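You operate a simulated robot arm through the tools that you are given. There is no shell and no other tool. Be economical: measure what you need, move in short steps, check, and stop when the job is done.

Carry out the task below with a simulated two-armed robot. There is one attempt and no reset: what you move stays moved.

## Task
Switch off the wall bench's left outlet, park its plug, wind the cable up.
Fine: the plug goes into its holder; the drum knob ends on HOLD. Where these are worked on the way, their far stop is far enough and under half their travel is too little: drum knob.

It is judged by the outcome, as a careful person would: the job done as asked, and still so three seconds after it is handed in. It fails if anything else is knocked over, pushed out of place, dropped, spilled or broken.

## Robot
Two 7-joint arms with fingered hands on one trunk, on a base that drives. Base frame: it is fixed to the floor where the robot stands at the start and does not move with it; the origin is under the middle of the robot, x ahead of it, y to its left, z up; the surface under the hand at the start is at about z = 880. Lengths are in mm, angles in rad, forces in N, time in s.
The left shoulder is at the start at [84, 152, 1049], the right one opposite. With the tool pointing down near the work surface each hand reaches from about 460 to 840 mm from the robot's upright axis, wherever it stands, measured 20 degrees to its own side. Places, roughly: cable drum [800, 300, 900]; drum knob [700, 400, 900]; left outlet knob [400, 0, 900]; plug holder [600, 200, 900]; right outlet knob [300, -100, 900]; wall bench [300, -500, 400]. Payload 3.8 kg a hand.
The TCP of each hand is the grasp point between the finger pads, 30 mm short of the fingertips. In the tool frame z runs along the fingers and y along their closing line. Largest opening 104 mm; the body of the gripper starts 35 mm behind the TCP. The gripper is a hand of 5 fingers: y runs from the thumb to the fingers, the wrist lies at [-15, -104, -178] in the tool frame, and closing takes about 1.5 s.
Orientation is told as [roll, pitch, yaw] about the base's x, y, z axes, in that order, counted from this pose: with the fingers straight down and the wrist toward the robot, the tool's x, y and z point along [0, 1, 0], [1, 0, 0] and [0, 0, -1] of the base frame.

## Interface
- The arms move only by the tool send_rows. It takes "left_targets", "right_targets" or both (then of equal length, played together; a hand with none holds still); each is a list of rows, each a list of 7 numbers: the shift along the base's x, y, z in mm, then the turn, a rotation vector about the base's x, y, z in degrees, then the gripper command, from -1 (shut) to 1 (fully open), values between in proportion. In form: [[tx, ty, tz, rx, ry, rz, gripper], ...]. A call has 1 to 12 rows; each row is the pose to reach, as a shift and turn from the pose commanded when the call began. A row lasts 0.2 s, in which the tool goes at most 50 mm and 0.15 rad; a call with a longer step from one row to the next is refused whole, and so is a gripper value outside its range. A pose out of reach is approached as far as the arm can. The call stops where the force on the tool passes 40 N (or 10 N more than at its start, if that is more) or the arm is blocked; 0.2 s more then pass. The fingers move at their own pace (about 72 mm/s each) and stop on an object; they squeeze with about 21 N. The grip force told is the motor's: it shows also when the fingers shut on nothing. Time passes only in rows, and 0.2 s behind the last, so rows that repeat a pose let the fingers close. The reply holds the time, the measured pose of the TCP, the force on the tool along the base axes, the opening and the grip force, in the units named above and with some noise, with the torque about the TCP (base axes, N m) and any sound that the robot's microphone picked up.
- Cameras (640 x 400 px; columns grow to the right, rows downward): "scene" is now at [211.1, -23.7, 1243.6]; the picture's right is [-0.28, -0.96, 0.07], its down [-0.11, -0.05, -0.99] and it looks along [0.96, -0.28, -0.09] (base axes); focal length 214 px, centre (320, 200). "left" rides on the left gripper at [-80, -78, -141] in its tool frame; the picture's right is [-0.78, -0.30, 0.56], its down [0.53, -0.78, 0.33] and it looks along [0.33, 0.56, 0.76] (tool axes); focal length 247 px, centre (320, 200). "right" rides on the right gripper at [80, -78, -141] in its tool frame; the picture's right is [-0.78, 0.30, -0.56], its down [-0.53, -0.78, 0.33] and it looks along [-0.33, 0.56, 0.76] (tool axes); focal length 247 px, centre (320, 200). There is no depth. A picture from a camera that has moved, and an enlarged one, comes with that camera's place and axes in the base frame and with its lens.
- get_image(camera): a new picture of that camera. No time passes.
- slide_trunk(by): slides the trunk up (or, below 0, down) by that many mm; the arms and the scene camera ride with it, the base frame stays. It gives what a move gives, with no picture.
- steer(legs): drives the robot by 1 to 6 legs, each [ahead, left, turn to the left] in mm, mm and rad, along the robot's own axes; the way and the turn of a leg run together, so that a leg with both is an arc; at most 1500 mm and 3.142 rad a leg. The arms and the cameras ride along, it lands a little off, and it stops where it bumps. It gives what a move gives.
- hand_shape(shape, hand): the hand has 5 fingers and takes this shape, open, in about a second: jaw (thumb against the fingers, like two jaws); tri (thumb and two fingers); tip (a fingertip pinch); poke (one finger out to press); point (the index stretched); flat (the hand flat); cup (the hand cupped); fist (a fist). The gripper value then closes the fingers along that shape, each until it touches; the sizes above hold for jaw. It gives what a move gives, with no picture.
- head_to(pan, tilt): turns the head with the scene camera to pan (to the left, within 1.396 rad either way) and tilt (down, from -0.506 to 1.204), counted from straight ahead of the robot. It gives what a move gives.
- inspect(camera, box): a new picture of the part [left, top, right, bottom] of that camera's present view, enlarged. No time passes.
- hand_in(): hands the job in; it is judged then, once.

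Work in short steps. Places have to be worked out from the pictures, the camera data and where the tool is seen: move nearer, look again, correct. Check each grasp and each placing, and mend what went wrong. You have 120 turns and 92 pictures in all, those below and enlarged ones among them. Open the grippers and draw the arms clear of the work before you hand the job in, unless the task says otherwise; then end with one line.

The tools are called after "Emit:" as name(argument=value, ...) on one line, values as JSON. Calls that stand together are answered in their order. send_rows: Moves the arms, as the interface text tells. Its arguments: {"type":"object","properties":{"left_targets":{"type":"array","items":{"type":"array","items":{"type":"number"}}},"right_targets":{"type":"array","items":{"type":"array","items":{"type":"number"}}}},"required":[]} The other tools are called the same way: slide_trunk (by) slides the trunk up or down; hand_shape (shape, hand) gives the hand a shape; steer (legs) drives the base; head_to (pan, tilt) turns the head that bears the scene camera; get_image (camera) takes a picture; inspect (camera, box) takes an enlarged picture of a part of a camera's view; hand_in () hands the job in.

At the start:

```text
time_s: 0.0
left_tool_pos: [460.8, 322.2, 1294.5]
left_ee_rot: [0.0, -0.001, 0.001]
left_wrist_force: [-0.4, 0.6, 0.2]
left_torque: [-0.03, 0.0, 0.01]
left_width: 103.7
left_grasp_force: 0.1
left_shape: jaw
right_tool_pos: [428.3, -49.9, 1386.3]
right_ee_rot: [0.0, -0.001, -0.001]
right_wrist_force: [0.2, -0.6, -0.4]
right_torque: [-0.02, 0.02, 0.0]
right_width: 103.7
right_grasp_force: 0.0
right_shape: jaw
trunk travel left (down, up): [-139.0, 317.0]
robot x, y, heading: [4.1, 0.7, 0.002]
head pan, tilt: [-0.29, -0.161]
```

scene: 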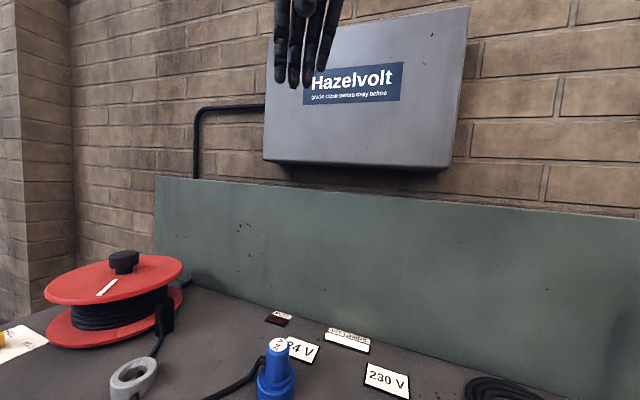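
right: 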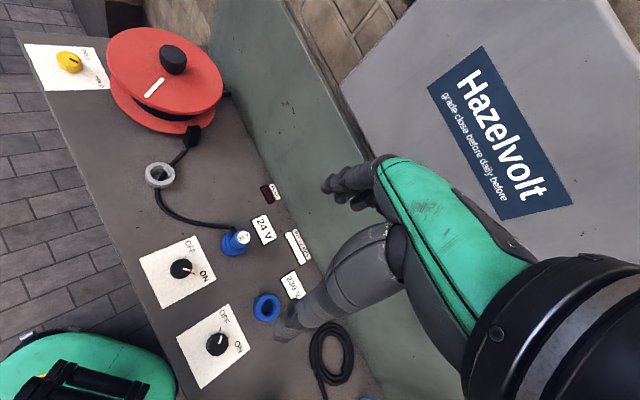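
left: 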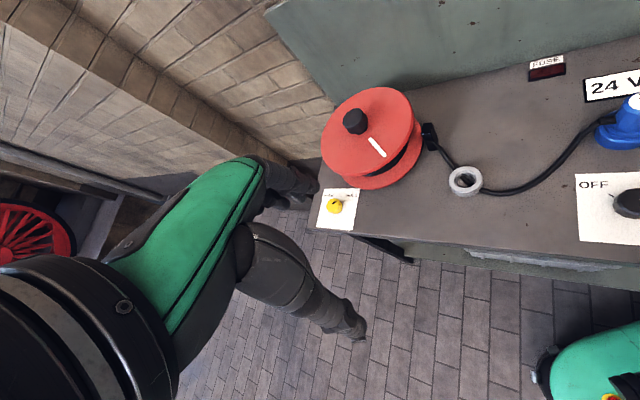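

The pictures show a bench with a red drum, a yellow drum knob, a grey ring holder, a blue plug and two outlet knobs. I tilt the head down to see it all from above.

Emit:
head_to(pan=0.2, tilt=0.75)

Emit:
get_image(camera="scene")

Emit:
inspect(camera="right", box=[20, 20, 340, 220])

Emit:
inspect(camera="right", box=[120, 180, 360, 400])

```text
time_s: 1.2
left_tool_pos: [460.4, 322.9, 1292.3]
left_ee_rot: [-0.002, 0.0, 0.0]
left_wrist_force: [-0.5, 0.6, 0.0]
left_torque: [-0.03, 0.01, 0.0]
left_width: 104.0
left_grasp_force: 0.1
left_shape: jaw
right_tool_pos: [428.7, -49.3, 1384.8]
right_ee_rot: [-0.001, 0.0, 0.001]
right_wrist_force: [0.8, 0.0, 0.2]
right_torque: [0.0, -0.02, -0.02]
right_width: 103.7
right_grasp_force: 0.0
right_shape: jaw
trunk travel left (down, up): [-139.0, 317.0]
robot x, y, heading: [0.9, 0.1, -0.003]
head pan, tilt: [0.201, 0.75]
```

```text
88 pictures are left
camera scene: at [189.6, 17.0, 1164.4], right [0.19, -0.98, -0.05], down [-0.83, -0.14, -0.53], along [0.52, 0.15, -0.84], focal length 214 px, centre (320, 200)
```

scene: 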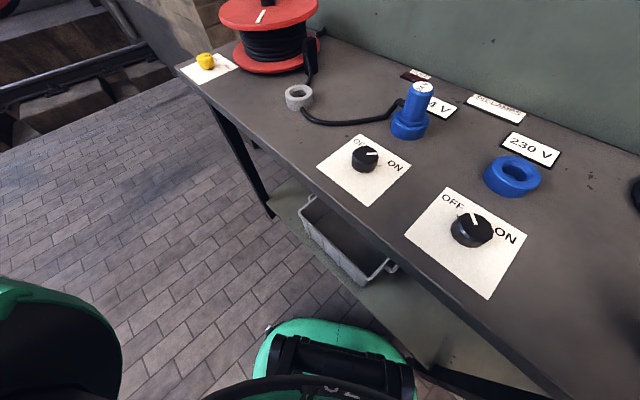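

```text
2.00 times, centred on (180, 120) of right
camera zoom: at [349.9, 30.3, 1526.7], right [0.3, -0.78, 0.56], down [-0.78, -0.53, -0.33], along [0.56, -0.33, -0.76], focal length 494 px, centre (600, 360)
```

zoom: 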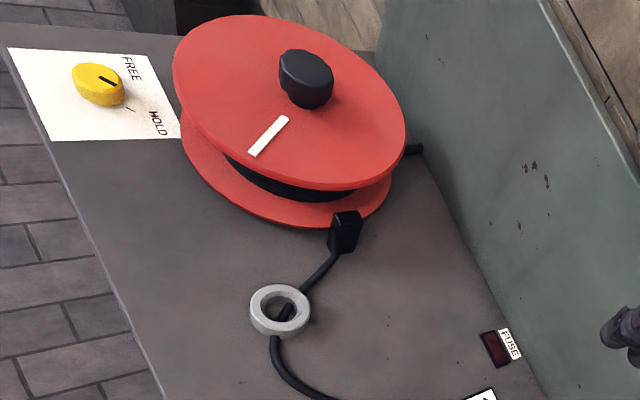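

```text
1.82 times, centred on (240, 290) of right
camera zoom: at [349.9, 30.3, 1526.7], right [0.3, -0.78, 0.56], down [-0.78, -0.53, -0.33], along [0.56, -0.33, -0.76], focal length 449 px, centre (466, 36)
```

zoom: 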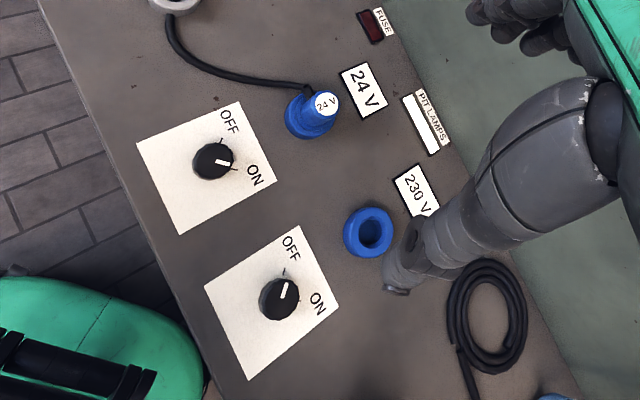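

The bench runs diagonally, with its edge about 52° from x, so I judge the robot should face it squarely. I back off slightly, turn about −0.66 rad, and shift left along the bench so that everything is within reach.

Emit:
steer(legs=[[-142, 110, 0], [0, 0, -0.66], [0, 420, 0]])

Emit:
head_to(pan=0.1, tilt=0.75)

Emit:
get_image(camera="scene")

Emit:
get_image(camera="left")

```text
time_s: 6.7
left_tool_pos: [678.1, 406.0, 1294.7]
left_ee_rot: [0.001, 0.0, -0.669]
left_wrist_force: [0.3, 0.1, 1.0]
left_torque: [-0.01, 0.01, 0.01]
left_width: 103.8
left_grasp_force: 0.0
left_shape: jaw
right_tool_pos: [420.5, 134.7, 1385.4]
right_ee_rot: [0.0, 0.0, -0.671]
right_wrist_force: [-0.3, -0.8, 0.4]
right_torque: [0.01, 0.03, -0.01]
right_width: 103.8
right_grasp_force: 0.1
right_shape: jaw
trunk travel left (down, up): [-139.0, 317.0]
robot x, y, heading: [115.8, 437.7, -0.673]
head pan, tilt: [0.201, 0.75]
```

```text
time_s: 7.4
left_tool_pos: [678.6, 407.0, 1292.6]
left_ee_rot: [0.002, -0.001, -0.669]
left_wrist_force: [0.4, 0.7, -0.6]
left_torque: [-0.01, -0.03, 0.01]
left_width: 103.6
left_grasp_force: 0.1
left_shape: jaw
right_tool_pos: [422.0, 136.0, 1385.3]
right_ee_rot: [0.001, -0.001, -0.67]
right_wrist_force: [-0.7, -0.1, 0.5]
right_torque: [0.0, -0.01, 0.03]
right_width: 103.8
right_grasp_force: 0.0
right_shape: jaw
trunk travel left (down, up): [-139.0, 317.0]
robot x, y, heading: [115.0, 444.8, -0.668]
head pan, tilt: [0.099, 0.75]
```

```text
85 pictures are left
camera scene: at [271.4, 329.2, 1164.1], right [-0.54, -0.84, -0.03], down [-0.7, 0.47, -0.53], along [0.46, -0.27, -0.85], focal length 214 px, centre (320, 200)
```

scene: 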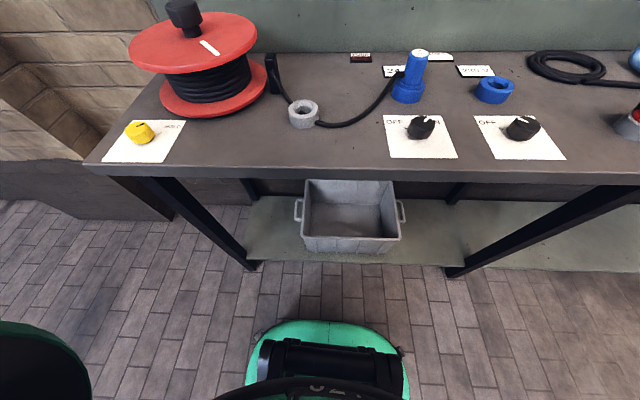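

```text
84 pictures are left
camera left: at [568.1, 391.1, 1434.4], right [-0.71, -0.42, -0.56], down [-0.28, 0.9, -0.33], along [0.64, -0.08, -0.76], focal length 247 px, centre (320, 200)
```

left: 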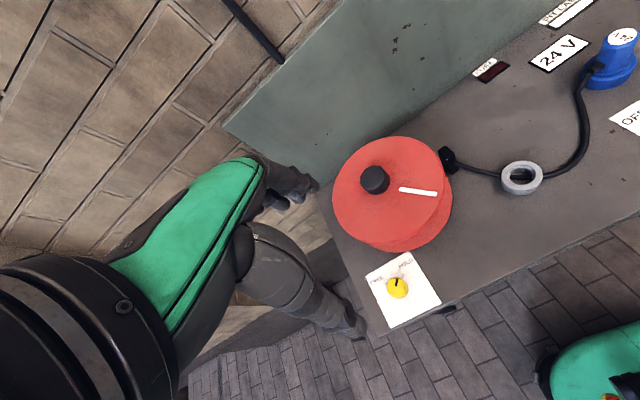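

All parts are now in view and my position estimates agree between views: left knob about (448,5), plug about (537,−55), holder about (601,163), drum knob about (732,445). I zoom in on the details.

Emit:
inspect(camera="left", box=[310, 120, 470, 340])

Emit:
inspect(camera="scene", box=[370, 40, 580, 170])

Emit:
inspect(camera="scene", box=[90, 0, 330, 170])

Emit:
get_image(camera="right")

```text
1.82 times, centred on (390, 230) of left
camera zoom: at [568.1, 391.1, 1434.4], right [-0.71, -0.42, -0.56], down [-0.28, 0.9, -0.33], along [0.64, -0.08, -0.76], focal length 449 px, centre (193, 146)
```

zoom: 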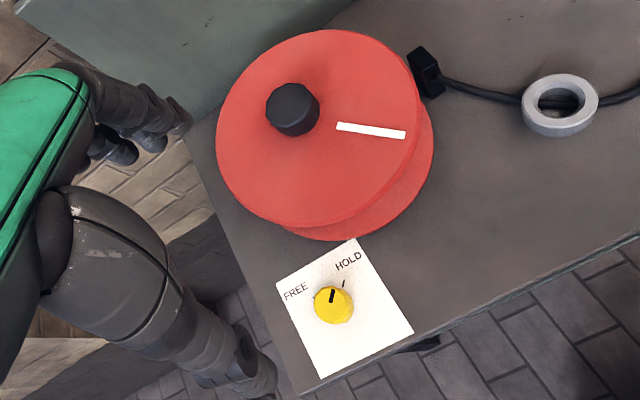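

```text
3.05 times, centred on (475, 105) of scene
camera zoom: at [271.4, 329.2, 1164.1], right [-0.54, -0.84, -0.03], down [-0.7, 0.47, -0.53], along [0.46, -0.27, -0.85], focal length 654 px, centre (-152, 490)
```

zoom: 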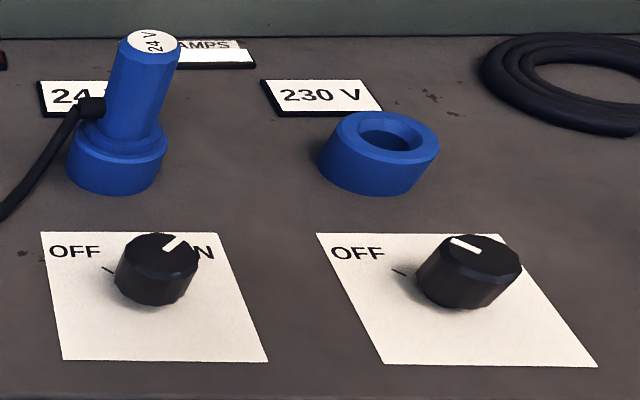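

```text
2.35 times, centred on (210, 85) of scene
camera zoom: at [271.4, 329.2, 1164.1], right [-0.54, -0.84, -0.03], down [-0.7, 0.47, -0.53], along [0.46, -0.27, -0.85], focal length 505 px, centre (579, 471)
```

zoom: 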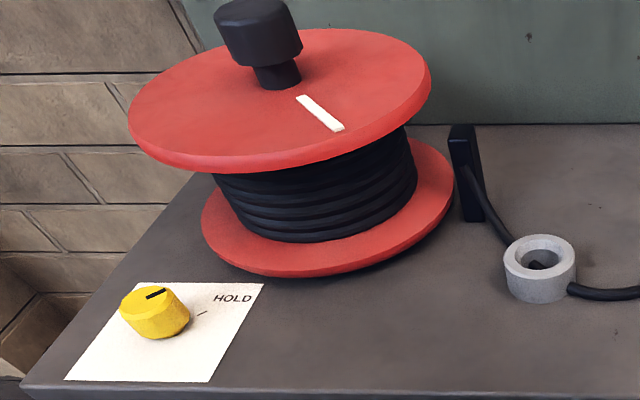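

```text
80 pictures are left
camera right: at [409.4, 246.4, 1526.8], right [-0.25, -0.79, 0.56], down [-0.94, 0.06, -0.33], along [0.23, -0.61, -0.76], focal length 247 px, centre (320, 200)
```

right: 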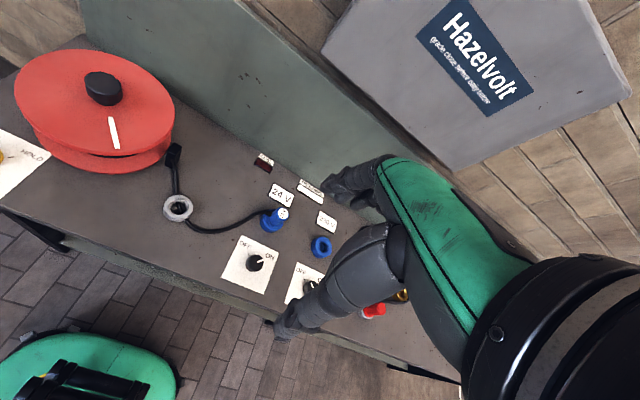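

The left knob points to ON (right-forward), and OFF is to the left, so it needs a counter-clockwise turn of about 90°. I bring the right hand above it, partly closed to keep clear of the plug.

Emit:
send_rows(right_targets=[[3, -15, -43, 0, 0, 0, 0.5], [6, -30, -86, 0, 0, 0, 0.5], [8, -44, -128, 0, 0, 0, 0.5], [11, -59, -170, 0, 0, 0, 0.5], [14, -74, -213, 0, 0, 0, 0.5], [17, -89, -256, 0, 0, 0, 0.5], [20, -104, -299, 0, 0, 0, 0.5], [23, -120, -342, 0, 0, 0, 0.5], [25, -133, -380, 0, 0, 0, 0.5], [25, -133, -380, 0, 0, 0, 0.5]])

Emit:
get_image(camera="right")

Emit:
get_image(camera="scene")

```text
time_s: 9.6
left_tool_pos: [677.1, 405.7, 1293.2]
left_ee_rot: [-0.001, 0.0, -0.669]
left_wrist_force: [-0.2, -0.1, 0.6]
left_torque: [-0.04, 0.02, 0.02]
left_width: 103.9
left_grasp_force: 0.0
left_shape: jaw
right_tool_pos: [444.8, 2.5, 1007.8]
right_ee_rot: [0.0, 0.0, -0.671]
right_wrist_force: [0.9, 0.3, -0.4]
right_torque: [0.0, 0.0, -0.09]
right_width: 78.4
right_grasp_force: 0.0
right_shape: jaw
trunk travel left (down, up): [-139.0, 317.0]
robot x, y, heading: [116.5, 438.3, -0.67]
head pan, tilt: [0.099, 0.75]
```

```text
79 pictures are left
camera right: at [433.4, 113.0, 1149.2], right [-0.25, -0.79, 0.56], down [-0.94, 0.06, -0.33], along [0.23, -0.61, -0.76], focal length 247 px, centre (320, 200)
```

right: 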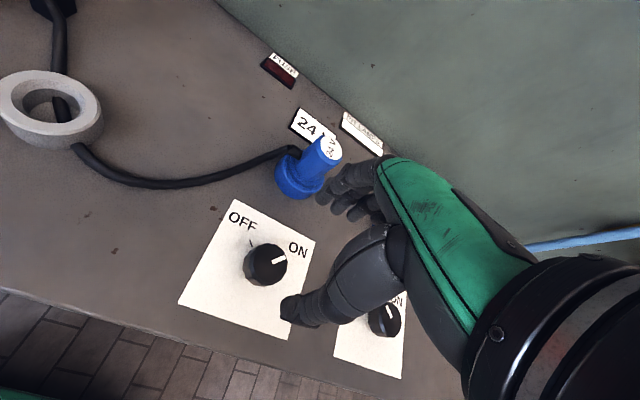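

```text
78 pictures are left
camera scene: at [271.2, 329.3, 1164.2], right [-0.54, -0.84, -0.03], down [-0.7, 0.47, -0.53], along [0.46, -0.27, -0.85], focal length 214 px, centre (320, 200)
```

scene: 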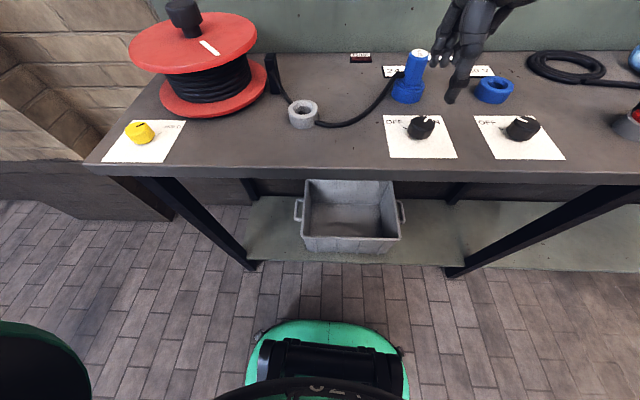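

The hand is well centred over the knob, whose centre I judge at (445,4). I descend to TCP z≈914 and close on it.

Emit:
send_rows(right_targets=[[0, 1, -40, 0, 0, 0, 0.5], [0, 1, -75, 0, 0, 0, 0.5], [0, 1, -94, 0, 0, 0, 0.5], [0, 1, -94, 0, 0, 0, -0.6], [0, 1, -94, 0, 0, 0, -0.6], [0, 1, -94, 0, 0, 0, -0.6], [0, 1, -94, 0, 0, 0, -0.6], [0, 1, -94, 0, 0, 0, -0.6]])

Emit:
get_image(camera="right")

```text
time_s: 11.4
left_tool_pos: [678.6, 406.3, 1293.8]
left_ee_rot: [0.001, -0.001, -0.671]
left_wrist_force: [-0.1, 1.1, -0.2]
left_torque: [0.03, 0.01, -0.04]
left_width: 103.9
left_grasp_force: 0.1
left_shape: jaw
right_tool_pos: [446.7, 2.3, 912.0]
right_ee_rot: [0.0, 0.002, -0.669]
right_wrist_force: [-5.8, 6.2, -4.7]
right_torque: [0.1, 0.11, -0.01]
right_width: 34.6
right_grasp_force: 20.7
right_shape: jaw
trunk travel left (down, up): [-139.0, 317.0]
robot x, y, heading: [117.4, 441.0, -0.668]
head pan, tilt: [0.099, 0.75]
```

```text
77 pictures are left
camera right: at [435.4, 113.1, 1053.0], right [-0.25, -0.79, 0.56], down [-0.94, 0.06, -0.33], along [0.23, -0.61, -0.76], focal length 247 px, centre (320, 200)
```

right: 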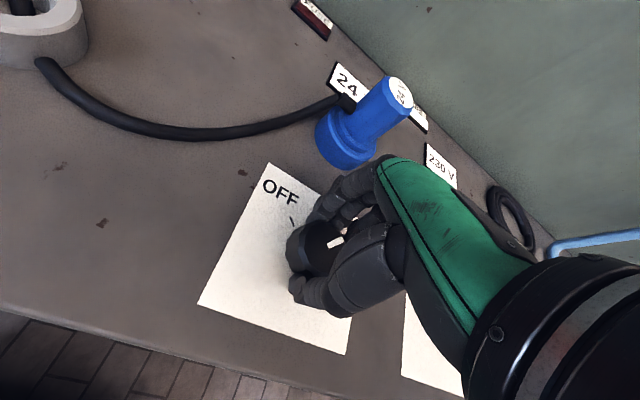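

The grip holds on the knob (34.6 mm). I turn the hand counter-clockwise about z and watch for the stop.

Emit:
send_rows(right_targets=[[0, 0, 0, 0, 0, 8.5, -0.6], [0, 0, 0, 0, 0, 17, -0.6], [0, 0, 0, 0, 0, 25.5, -0.6], [0, 0, 0, 0, 0, 34, -0.6], [0, 0, 0, 0, 0, 42.5, -0.6], [0, 0, 0, 0, 0, 51, -0.6], [0, 0, 0, 0, 0, 59.5, -0.6], [0, 0, 0, 0, 0, 68, -0.6], [0, 0, 0, 0, 0, 76.5, -0.6], [0, 0, 0, 0, 0, 85, -0.6], [0, 0, 0, 0, 0, 93, -0.6], [0, 0, 0, 0, 0, 93, -0.6]])

Emit:
get_image(camera="right")

Emit:
inspect(camera="scene", box=[370, 20, 580, 170])

```text
time_s: 14.0
left_tool_pos: [678.3, 405.0, 1293.2]
left_ee_rot: [0.001, 0.002, -0.669]
left_wrist_force: [-0.2, -0.4, -0.4]
left_torque: [-0.04, -0.01, -0.03]
left_width: 103.9
left_grasp_force: 0.0
left_shape: jaw
right_tool_pos: [412.1, 151.7, 946.8]
right_ee_rot: [-0.085, 0.061, 0.541]
right_wrist_force: [0.2, 0.1, 0.7]
right_torque: [-0.03, 0.0, 0.01]
right_width: 23.8
right_grasp_force: 21.0
right_shape: jaw
right hand out of reach, approached as far as the arm can: row 6, 7, 8, 9, 10, 11, 12
trunk travel left (down, up): [-139.0, 317.0]
robot x, y, heading: [116.4, 439.9, -0.669]
head pan, tilt: [0.099, 0.75]
```

```text
76 pictures are left
camera right: at [305.0, 194.4, 1085.9], right [0.66, -0.45, 0.6], down [-0.39, -0.89, -0.24], along [0.64, -0.08, -0.76], focal length 247 px, centre (320, 200)
```

right: 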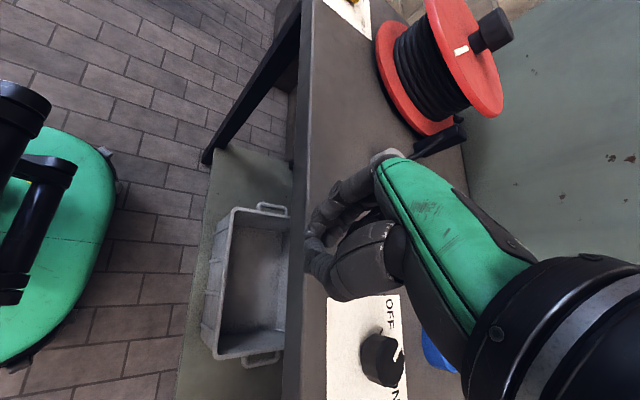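

```text
2.67 times, centred on (475, 95) of scene
camera zoom: at [271.4, 328.9, 1164.0], right [-0.54, -0.84, -0.03], down [-0.7, 0.47, -0.53], along [0.46, -0.27, -0.85], focal length 572 px, centre (-93, 480)
```

zoom: 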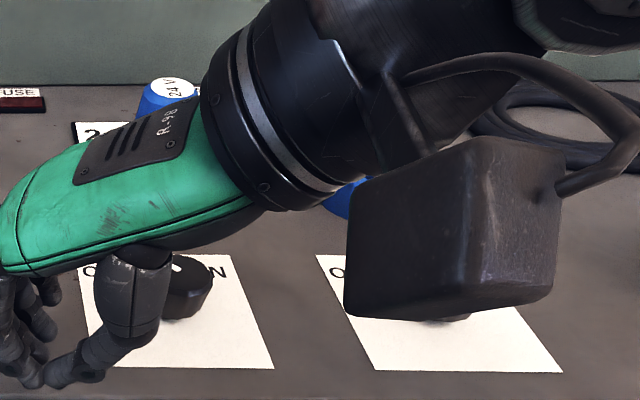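

The wrist ran out of reach beyond about 45° and the hand slid off to the left, free of contact. I raise everything with the trunk to get clear, then look.

Emit:
slide_trunk(by=120)

Emit:
get_image(camera="scene")

```text
time_s: 15.5
left_tool_pos: [678.1, 406.2, 1412.8]
left_ee_rot: [0.001, 0.001, -0.67]
left_wrist_force: [-0.5, -0.4, 0.6]
left_torque: [0.01, -0.01, -0.01]
left_width: 103.5
left_grasp_force: 0.1
left_shape: jaw
right_tool_pos: [389.3, 169.5, 1126.9]
right_ee_rot: [-0.219, 0.007, 0.534]
right_wrist_force: [-0.4, 0.7, 0.3]
right_torque: [-0.02, 0.0, 0.0]
right_width: 24.0
right_grasp_force: 20.7
right_shape: jaw
trunk travel left (down, up): [-259.0, 197.0]
robot x, y, heading: [121.3, 437.5, -0.668]
head pan, tilt: [0.099, 0.75]
```

```text
74 pictures are left
camera scene: at [221.5, 368.4, 1313.6], right [-0.54, -0.84, -0.01], down [-0.63, 0.41, -0.66], along [0.56, -0.35, -0.75], focal length 214 px, centre (320, 200)
```

scene: 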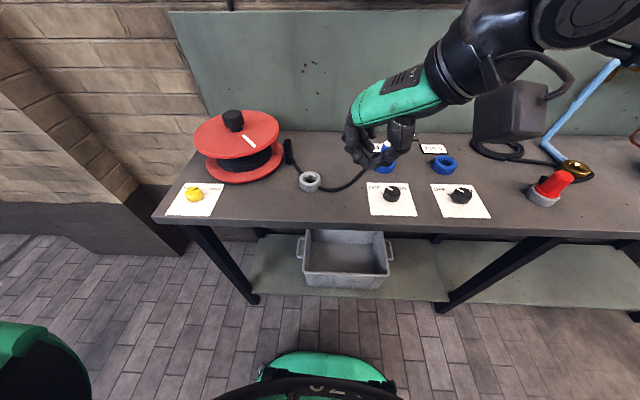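

Nothing appears knocked. I check the knob's pointer in an enlargement.

Emit:
inspect(camera="scene", box=[350, 130, 510, 230])

Emit:
send_rows(right_targets=[[0, 0, 20, 0, 0, -8.5, 0.5], [0, 0, 40, 0, 0, -17, 0.5]])

```text
4.00 times, centred on (430, 180) of scene
camera zoom: at [221.5, 368.4, 1313.6], right [-0.54, -0.84, -0.01], down [-0.63, 0.41, -0.66], along [0.56, -0.35, -0.75], focal length 858 px, centre (-120, 280)
```

zoom: 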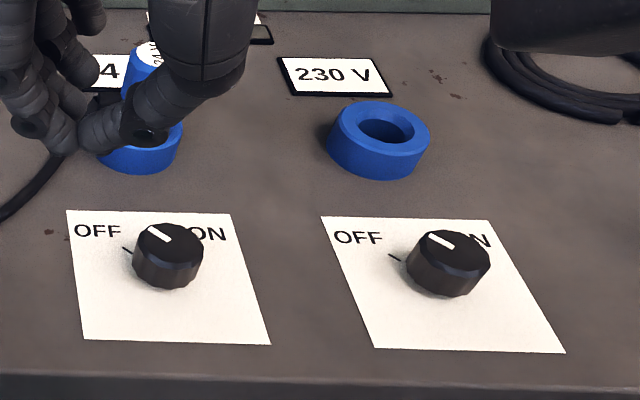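

```text
time_s: 16.1
left_tool_pos: [679.3, 406.0, 1413.8]
left_ee_rot: [-0.001, -0.001, -0.671]
left_wrist_force: [-0.3, 0.8, 0.2]
left_torque: [0.03, 0.0, 0.04]
left_width: 103.7
left_grasp_force: 0.1
left_shape: jaw
right_tool_pos: [390.0, 172.0, 1166.0]
right_ee_rot: [-0.218, 0.008, 0.235]
right_wrist_force: [0.2, 0.4, 0.4]
right_torque: [0.0, 0.0, 0.01]
right_width: 77.7
right_grasp_force: 0.0
right_shape: jaw
trunk travel left (down, up): [-259.0, 197.0]
robot x, y, heading: [115.6, 442.5, -0.67]
head pan, tilt: [0.099, 0.75]
```

The left knob pointer now looks to be at OFF, matching the right one. I straighten the hand and place the wrist camera for a closer check.

Emit:
send_rows(right_targets=[[0, 0, 0, 1.8, -0.4, -7.4, 0.5], [10, -20, 0, 3.6, -0.8, -14.8, 0.5], [20, -40, 0, 5.4, -1.2, -22.2, 0.5], [30, -65, -20, 7.2, -1.6, -29.6, 0.5], [40, -90, -40, 9, -2, -37, 0.5], [50, -115, -60, 10.8, -2.4, -44.4, 0.5], [50, -130, -80, 12.6, -2.8, -51.9, 0.5], [50, -130, -80, 12.6, -2.8, -51.9, 0.5]])

Emit:
get_image(camera="right")

```text
time_s: 17.9
left_tool_pos: [677.5, 406.3, 1413.8]
left_ee_rot: [0.001, -0.003, -0.671]
left_wrist_force: [-0.1, -0.2, 0.2]
left_torque: [0.01, -0.01, 0.05]
left_width: 103.7
left_grasp_force: 0.0
left_shape: jaw
right_tool_pos: [441.3, 41.8, 1087.3]
right_ee_rot: [0.0, 0.007, -0.672]
right_wrist_force: [0.4, -0.8, 0.1]
right_torque: [-0.01, 0.03, -0.03]
right_width: 77.7
right_grasp_force: 0.0
right_shape: jaw
trunk travel left (down, up): [-259.0, 197.0]
robot x, y, heading: [117.7, 440.2, -0.671]
head pan, tilt: [0.099, 0.75]
```

```text
72 pictures are left
camera right: at [430.1, 152.0, 1229.6], right [-0.25, -0.79, 0.55], down [-0.94, 0.07, -0.33], along [0.22, -0.6, -0.77], focal length 247 px, centre (320, 200)
```

right: 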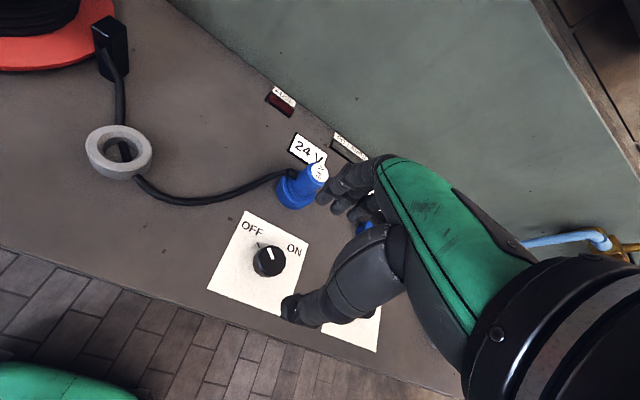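

Emit:
inspect(camera="right", box=[200, 200, 320, 320])

```text
3.33 times, centred on (260, 260) of right
camera zoom: at [430.1, 152.0, 1229.6], right [-0.25, -0.79, 0.55], down [-0.94, 0.07, -0.33], along [0.22, -0.6, -0.77], focal length 823 px, centre (520, 0)
```

zoom: 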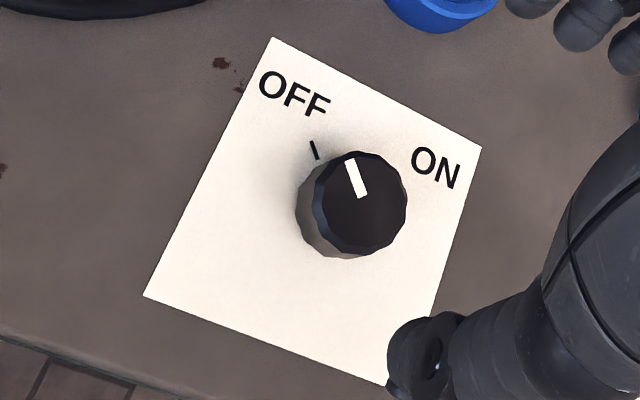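

The pointer is parallel to the OFF tick, so the outlet is off. I judge the plug shaft at (545,−62) with its top at about 967. I move above it.

Emit:
send_rows(right_targets=[[26, -26, 0, 0, 0, 0, 0.5], [52, -52, 0, 0, 0, 0, 0.5], [78, -78, -10, 0, 0, 0, 0.5], [104, -104, -27, 0, 0, 0, 0.5], [104, -104, -27, 0, 0, 0, 0.5]])

Emit:
get_image(camera="right")

Emit:
inspect(camera="scene", box=[280, 60, 520, 230])

```text
time_s: 19.1
left_tool_pos: [678.3, 406.0, 1413.3]
left_ee_rot: [0.0, 0.001, -0.67]
left_wrist_force: [1.1, 0.7, -0.1]
left_torque: [0.03, 0.02, -0.03]
left_width: 103.7
left_grasp_force: 0.1
left_shape: jaw
right_tool_pos: [542.8, -61.9, 1060.4]
right_ee_rot: [-0.003, 0.009, -0.67]
right_wrist_force: [-1.1, -0.3, 0.1]
right_torque: [-0.03, -0.01, 0.0]
right_width: 77.7
right_grasp_force: 0.1
right_shape: jaw
trunk travel left (down, up): [-259.0, 197.0]
robot x, y, heading: [118.2, 442.4, -0.673]
head pan, tilt: [0.099, 0.75]
```

```text
70 pictures are left
camera right: at [531.7, 48.2, 1202.1], right [-0.25, -0.79, 0.56], down [-0.94, 0.06, -0.33], along [0.22, -0.6, -0.77], focal length 247 px, centre (320, 200)
```

right: 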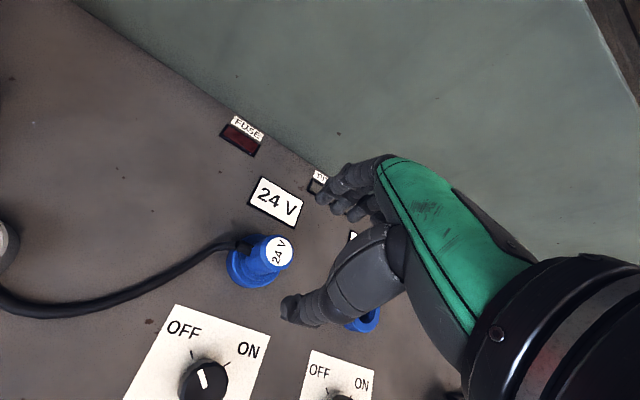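

```text
2.35 times, centred on (400, 145) of scene
camera zoom: at [220.7, 368.9, 1313.7], right [-0.54, -0.84, -0.01], down [-0.63, 0.41, -0.66], along [0.56, -0.35, -0.75], focal length 505 px, centre (132, 329)
```

zoom: 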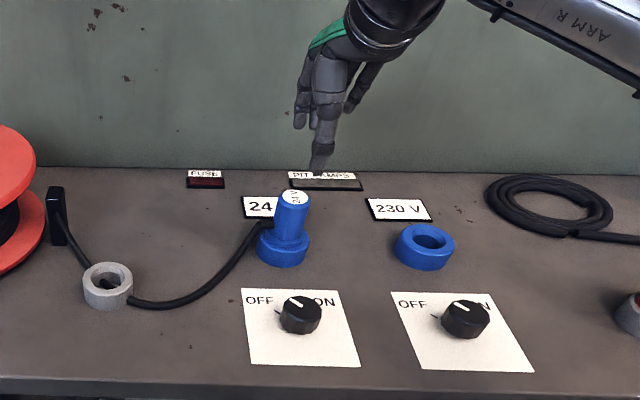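

Two views agree on the plug axis at (548,−65), top z≈967. I descend to z≈948 and close on the shaft.

Emit:
send_rows(right_targets=[[5, -3, -30, 0, 0, 0, 0.5], [5, -3, -65, 0, 0, 0, 0.5], [5, -3, -95, 0, 0, 0, 0.5], [5, -3, -112, 0, 0, 0, 0.5], [5, -3, -112, 0, 0, 0, -0.8], [5, -3, -112, 0, 0, 0, -0.8], [5, -3, -112, 0, 0, 0, -0.8], [5, -3, -112, 0, 0, 0, -0.8], [5, -3, -112, 0, 0, 0, -0.8]])

Emit:
get_image(camera="right")

```text
time_s: 21.1
left_tool_pos: [677.8, 407.3, 1412.4]
left_ee_rot: [0.002, 0.0, -0.671]
left_wrist_force: [0.9, -0.4, -0.1]
left_torque: [-0.02, 0.01, -0.01]
left_width: 103.8
left_grasp_force: 0.0
left_shape: jaw
right_tool_pos: [548.8, -65.4, 948.1]
right_ee_rot: [0.0, 0.009, -0.67]
right_wrist_force: [0.1, 0.7, -0.3]
right_torque: [-0.01, 0.03, 0.04]
right_width: 29.6
right_grasp_force: 20.2
right_shape: jaw
trunk travel left (down, up): [-259.0, 197.0]
robot x, y, heading: [112.8, 441.3, -0.674]
head pan, tilt: [0.099, 0.75]
```

```text
68 pictures are left
camera right: at [538.3, 44.8, 1089.8], right [-0.25, -0.79, 0.55], down [-0.94, 0.07, -0.32], along [0.22, -0.6, -0.77], focal length 247 px, centre (320, 200)
```

right: 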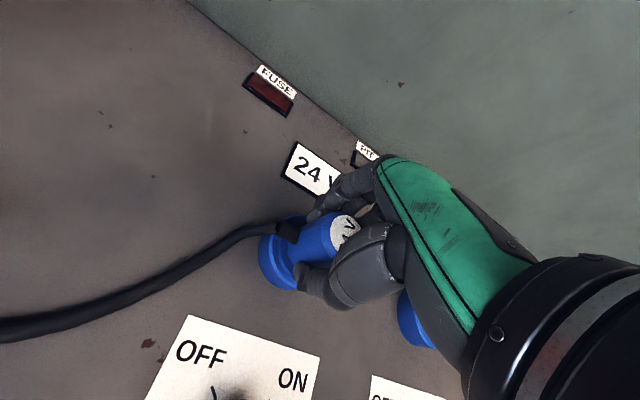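

The fingers hold the shaft at 29.6 mm. I lift straight up in small steps.

Emit:
send_rows(right_targets=[[0, 0, 8, 0, 0, 0, -0.8], [0, 0, 16, 0, 0, 0, -0.8], [0, 0, 26, 0, 0, 0, -0.8], [0, 0, 38, 0, 0, 0, -0.8], [0, 0, 52, 0, 0, 0, -0.8], [0, 0, 70, 0, 0, 0, -0.8], [0, 0, 80, 0, 0, 0, -0.8]])

Emit:
get_image(camera="right")

Emit:
inspect(camera="scene", box=[280, 60, 520, 230])

```text
time_s: 22.7
left_tool_pos: [678.4, 406.6, 1413.0]
left_ee_rot: [-0.001, 0.001, -0.671]
left_wrist_force: [0.8, -0.7, -0.9]
left_torque: [0.0, 0.0, 0.05]
left_width: 103.6
left_grasp_force: 0.0
left_shape: jaw
right_tool_pos: [548.0, -65.8, 1027.8]
right_ee_rot: [-0.001, 0.009, -0.67]
right_wrist_force: [0.7, 0.4, -1.3]
right_torque: [0.01, 0.0, -0.01]
right_width: 29.4
right_grasp_force: 21.4
right_shape: jaw
trunk travel left (down, up): [-259.0, 197.0]
robot x, y, heading: [118.0, 441.3, -0.67]
head pan, tilt: [0.099, 0.75]
```

```text
67 pictures are left
camera right: at [538.8, 44.5, 1169.8], right [-0.25, -0.79, 0.55], down [-0.94, 0.07, -0.32], along [0.22, -0.6, -0.77], focal length 247 px, centre (320, 200)
```

right: 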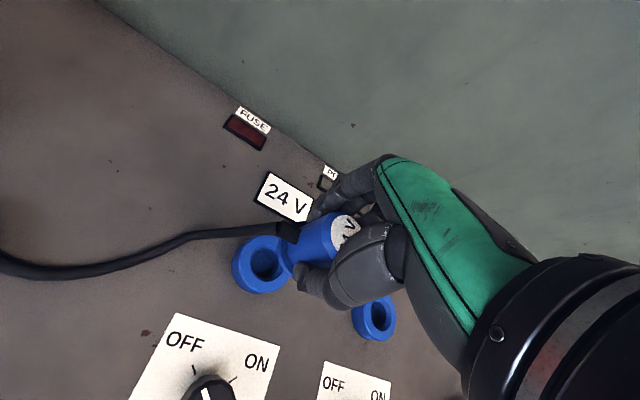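

```text
2.35 times, centred on (400, 145) of scene
camera zoom: at [221.3, 368.5, 1313.6], right [-0.54, -0.84, -0.01], down [-0.63, 0.41, -0.66], along [0.56, -0.35, -0.75], focal length 505 px, centre (132, 329)
```

zoom: 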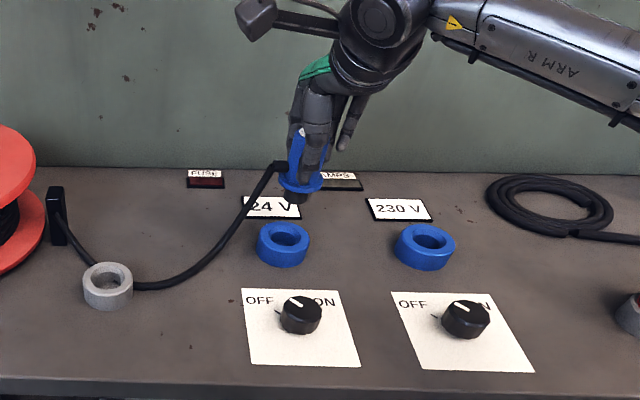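

The plug is out; it has a flange with a black prong section below. By several views the holder sits at about (604,159). I carry the plug over it at this height.

Emit:
send_rows(right_targets=[[8, 32, 5, 0, 0, 0, -0.8], [16, 64, 10, 0, 0, 0, -0.8], [24, 96, 10, 0, 0, 0, -0.8], [32, 128, 10, 0, 0, 0, -0.8], [40, 160, 10, 0, 0, 0, -0.8], [48, 192, 10, 0, 0, 0, -0.8], [56, 225, 10, 0, 0, 0, -0.8], [56, 225, 10, 0, 0, 0, -0.8]])

Emit:
get_image(camera="right")

Emit:
inspect(camera="scene", box=[200, 60, 440, 230])

```text
time_s: 24.5
left_tool_pos: [678.5, 405.5, 1414.3]
left_ee_rot: [0.0, 0.0, -0.67]
left_wrist_force: [1.4, 0.4, 0.2]
left_torque: [0.0, 0.0, 0.01]
left_width: 103.8
left_grasp_force: 0.1
left_shape: jaw
right_tool_pos: [604.6, 157.8, 1039.9]
right_ee_rot: [0.0, 0.01, -0.673]
right_wrist_force: [0.3, -0.5, -0.9]
right_torque: [0.02, 0.0, 0.01]
right_width: 29.6
right_grasp_force: 21.0
right_shape: jaw
trunk travel left (down, up): [-259.0, 197.0]
robot x, y, heading: [116.0, 443.0, -0.67]
head pan, tilt: [0.099, 0.75]
```

```text
65 pictures are left
camera right: at [594.3, 268.7, 1181.2], right [-0.25, -0.79, 0.55], down [-0.94, 0.07, -0.33], along [0.22, -0.6, -0.77], focal length 247 px, centre (320, 200)
```

right: 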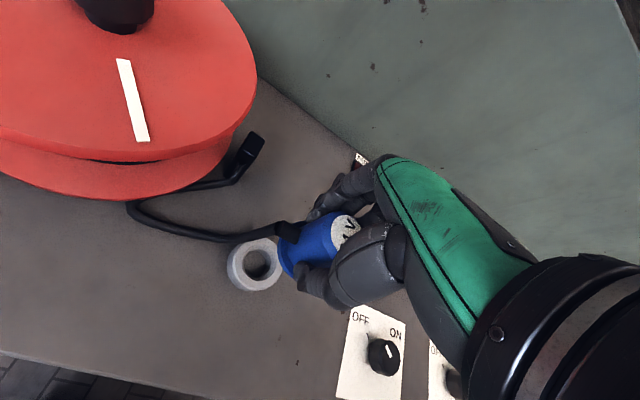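

```text
2.35 times, centred on (320, 145) of scene
camera zoom: at [221.1, 368.0, 1313.6], right [-0.54, -0.84, -0.01], down [-0.63, 0.41, -0.66], along [0.56, -0.35, -0.75], focal length 505 px, centre (320, 329)
```

zoom: 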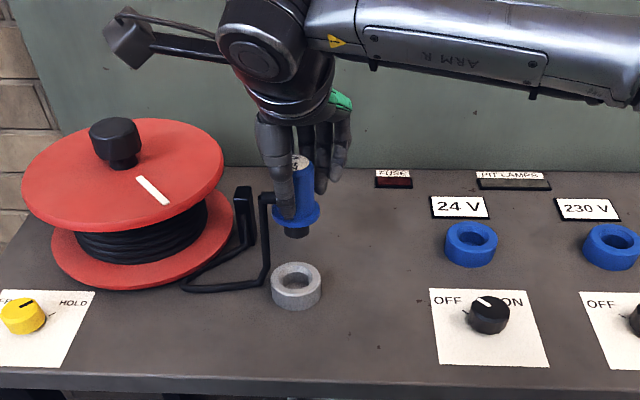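

The plug hangs nearly over the ring. The two views disagree by a few mm, so I zoom in to measure the ring against the plug.

Emit:
inspect(camera="right", box=[210, 200, 370, 300])

Emit:
inspect(camera="scene", box=[280, 110, 360, 200])

Emit:
get_image(camera="left")

```text
4.00 times, centred on (290, 250) of right
camera zoom: at [594.3, 268.7, 1181.2], right [-0.25, -0.79, 0.55], down [-0.94, 0.07, -0.33], along [0.22, -0.6, -0.77], focal length 988 px, centre (440, 0)
```

zoom: 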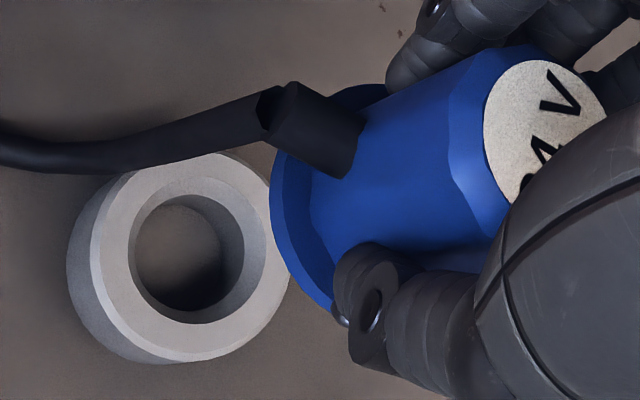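

```text
4.44 times, centred on (320, 155) of scene
camera zoom: at [221.1, 368.0, 1313.6], right [-0.54, -0.84, -0.01], down [-0.63, 0.41, -0.66], along [0.56, -0.35, -0.75], focal length 953 px, centre (320, 400)
```

zoom: 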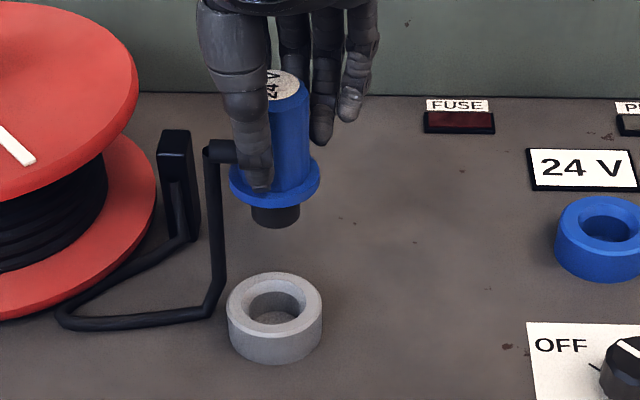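

```text
61 pictures are left
camera left: at [567.8, 390.1, 1554.5], right [-0.71, -0.42, -0.56], down [-0.28, 0.9, -0.33], along [0.64, -0.08, -0.76], focal length 247 px, centre (320, 200)
```

left: 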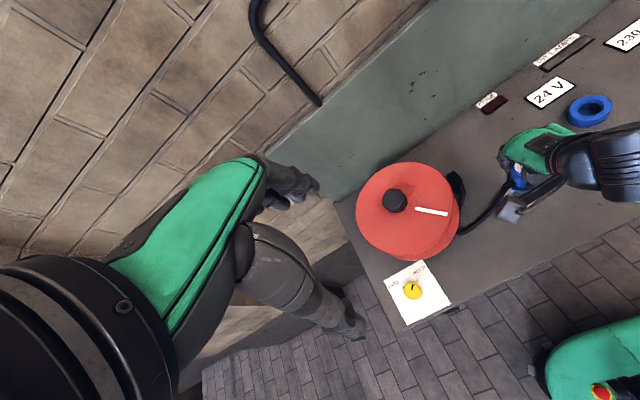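

The ring hole is about 37 mm against the 29 mm prong. I judge the ring axis at about (604.5,161), so I shift +3 in y and lower to just above the ring.

Emit:
send_rows(right_targets=[[-0.5, 3, -20, 0, 0, 0, -0.8], [-0.5, 3, -45, 0, 0, 0, -0.8], [-0.5, 3, -65, 0, 0, 0, -0.8], [-0.5, 3, -65, 0, 0, 0, -0.8]])

Emit:
inspect(camera="right", box=[210, 200, 370, 300])

Emit:
inspect(camera="scene", box=[280, 110, 360, 200])

```text
time_s: 25.5
left_tool_pos: [677.1, 406.4, 1413.6]
left_ee_rot: [0.0, 0.0, -0.669]
left_wrist_force: [0.5, -0.4, -0.3]
left_torque: [0.01, 0.0, 0.0]
left_width: 103.7
left_grasp_force: 0.1
left_shape: jaw
right_tool_pos: [604.0, 161.5, 973.6]
right_ee_rot: [0.001, 0.009, -0.67]
right_wrist_force: [0.3, -0.7, -2.5]
right_torque: [0.04, 0.0, 0.01]
right_width: 29.3
right_grasp_force: 20.7
right_shape: jaw
trunk travel left (down, up): [-259.0, 197.0]
robot x, y, heading: [118.7, 442.1, -0.671]
head pan, tilt: [0.099, 0.75]
```

```text
4.00 times, centred on (290, 250) of right
camera zoom: at [593.2, 272.2, 1115.5], right [-0.25, -0.79, 0.55], down [-0.94, 0.07, -0.33], along [0.22, -0.6, -0.77], focal length 988 px, centre (440, 0)
```

zoom: 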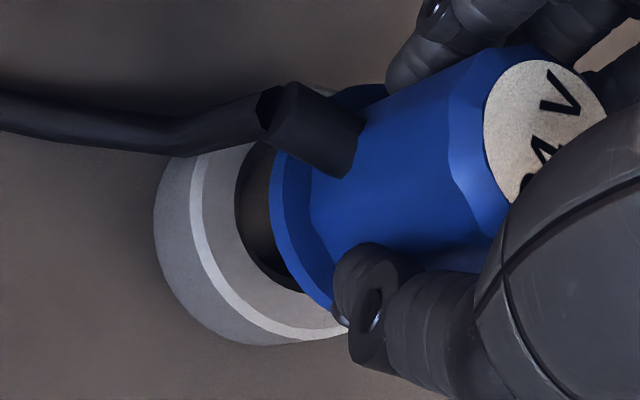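

```text
4.44 times, centred on (320, 155) of scene
camera zoom: at [221.3, 368.7, 1313.6], right [-0.54, -0.84, -0.01], down [-0.63, 0.41, -0.66], along [0.56, -0.35, -0.75], focal length 953 px, centre (320, 400)
```

zoom: 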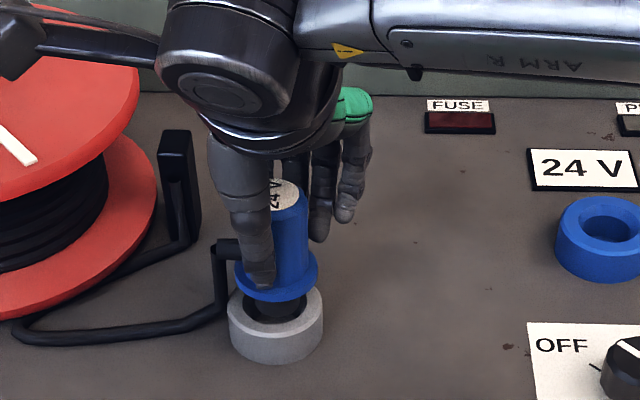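

The prong looks centred over the ring in both views. I lower it gently until it seats.

Emit:
send_rows(right_targets=[[0, 0, -6, 0, 0, 0, -0.8], [0, 0, -12, 0, 0, 0, -0.8], [0, 0, -18, 0, 0, 0, -0.8], [0, 0, -24, 0, 0, 0, -0.8], [0, 0, -28, 0, 0, 0, -0.8]])

Emit:
inspect(camera="right", box=[210, 200, 370, 300])

Emit:
inspect(camera="scene", box=[280, 110, 360, 200])

```text
time_s: 26.7
left_tool_pos: [677.2, 407.3, 1413.3]
left_ee_rot: [0.0, 0.0, -0.67]
left_wrist_force: [-0.6, 0.2, 0.6]
left_torque: [0.03, -0.01, -0.01]
left_width: 103.8
left_grasp_force: 0.1
left_shape: jaw
right_tool_pos: [604.7, 163.9, 948.1]
right_ee_rot: [0.003, 0.005, -0.668]
right_wrist_force: [5.2, -0.4, 6.6]
right_torque: [-0.09, -0.19, 0.02]
right_width: 30.0
right_grasp_force: 21.8
right_shape: jaw
trunk travel left (down, up): [-259.0, 197.0]
robot x, y, heading: [117.0, 443.7, -0.671]
head pan, tilt: [0.099, 0.75]
```

```text
4.00 times, centred on (290, 250) of right
camera zoom: at [593.1, 273.5, 1088.8], right [-0.25, -0.79, 0.55], down [-0.94, 0.07, -0.33], along [0.23, -0.6, -0.76], focal length 988 px, centre (440, 0)
```

zoom: 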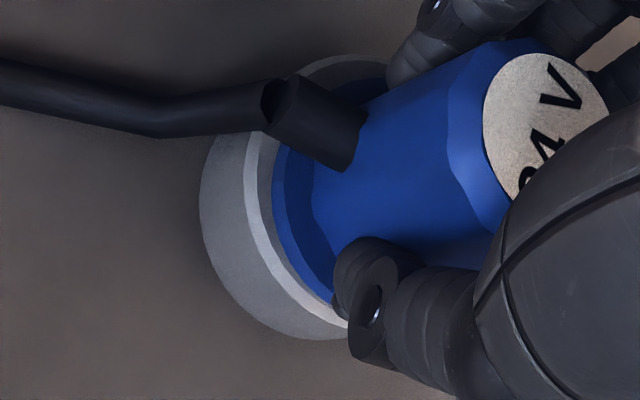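

```text
4.44 times, centred on (320, 155) of scene
camera zoom: at [220.7, 369.5, 1313.9], right [-0.54, -0.84, -0.01], down [-0.63, 0.41, -0.66], along [0.56, -0.35, -0.75], focal length 953 px, centre (320, 400)
```

zoom: 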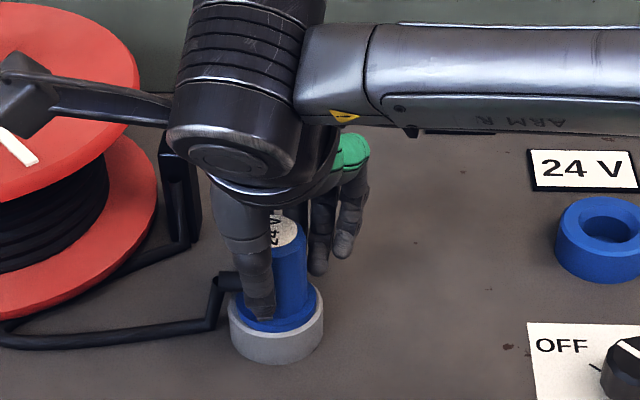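

The flange rests on the ring with 6.6 N upward. I press a little more to be sure it is home.

Emit:
send_rows(right_targets=[[0, 0, -3, 0, 0, 0, -0.8], [0, 0, -5, 0, 0, 0, -0.8]])

```text
time_s: 27.3
left_tool_pos: [674.0, 407.8, 1415.5]
left_ee_rot: [-0.001, -0.002, -0.671]
left_wrist_force: [0.0, -1.2, 0.1]
left_torque: [0.01, -0.02, 0.02]
left_width: 103.8
left_grasp_force: 0.0
left_shape: jaw
right_tool_pos: [603.9, 163.5, 946.2]
right_ee_rot: [0.003, 0.0, -0.67]
right_wrist_force: [4.0, 0.6, 30.2]
right_torque: [-0.16, -0.22, 0.02]
right_width: 32.3
right_grasp_force: 21.1
right_shape: jaw
trunk travel left (down, up): [-259.0, 197.0]
robot x, y, heading: [113.7, 442.2, -0.666]
head pan, tilt: [0.099, 0.75]
```

It is firmly seated (30 N). I ease off, open and lift away.

Emit:
send_rows(right_targets=[[0, 0, 5, 0, 0, 0, -0.5], [0, 0, 5, 0, 0, 0, 0.5], [0, 0, 5, 0, 0, 0, 0.5], [0, 0, 5, 0, 0, 0, 0.5], [0, 0, 5, 0, 0, 0, 0.5], [0, 0, 25, 0, 0, 0, 0.5], [0, 0, 60, 0, 0, 0, 0.5], [0, 0, 100, 0, 0, 0, 0.5], [0, 0, 145, 0, 0, 0, 0.5]])

Emit:
inspect(camera="scene", box=[180, 60, 440, 230])

Emit:
get_image(camera="right")

```text
time_s: 29.3
left_tool_pos: [676.3, 406.9, 1414.0]
left_ee_rot: [0.0, 0.0, -0.669]
left_wrist_force: [-0.1, 0.9, 0.2]
left_torque: [0.0, 0.01, -0.02]
left_width: 103.5
left_grasp_force: 0.0
left_shape: jaw
right_tool_pos: [601.7, 160.9, 1088.5]
right_ee_rot: [-0.001, 0.01, -0.67]
right_wrist_force: [-0.1, -0.5, 0.4]
right_torque: [0.01, 0.03, -0.02]
right_width: 77.4
right_grasp_force: 0.0
right_shape: jaw
trunk travel left (down, up): [-259.0, 197.0]
robot x, y, heading: [115.1, 441.7, -0.668]
head pan, tilt: [0.099, 0.75]
```

```text
2.35 times, centred on (310, 145) of scene
camera zoom: at [220.7, 369.2, 1313.7], right [-0.54, -0.84, -0.01], down [-0.63, 0.41, -0.66], along [0.56, -0.35, -0.75], focal length 505 px, centre (344, 329)
```

zoom: 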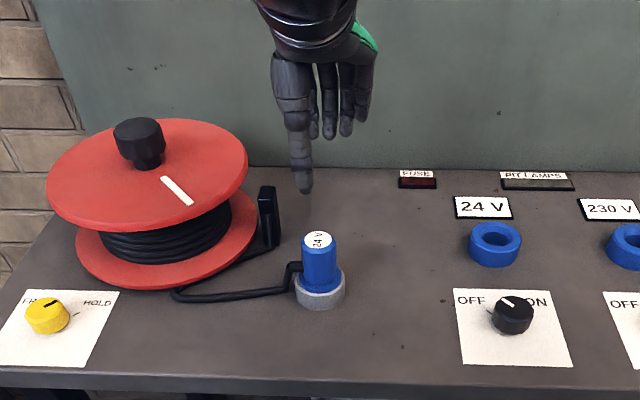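

```text
55 pictures are left
camera right: at [592.0, 271.2, 1230.1], right [-0.25, -0.79, 0.56], down [-0.94, 0.06, -0.32], along [0.22, -0.6, -0.77], focal length 247 px, centre (320, 200)
```

right: 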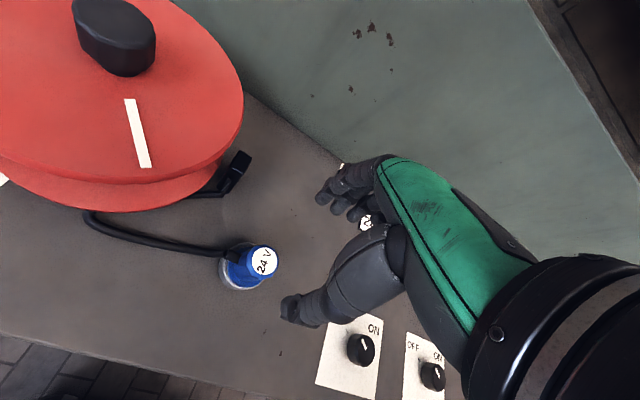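

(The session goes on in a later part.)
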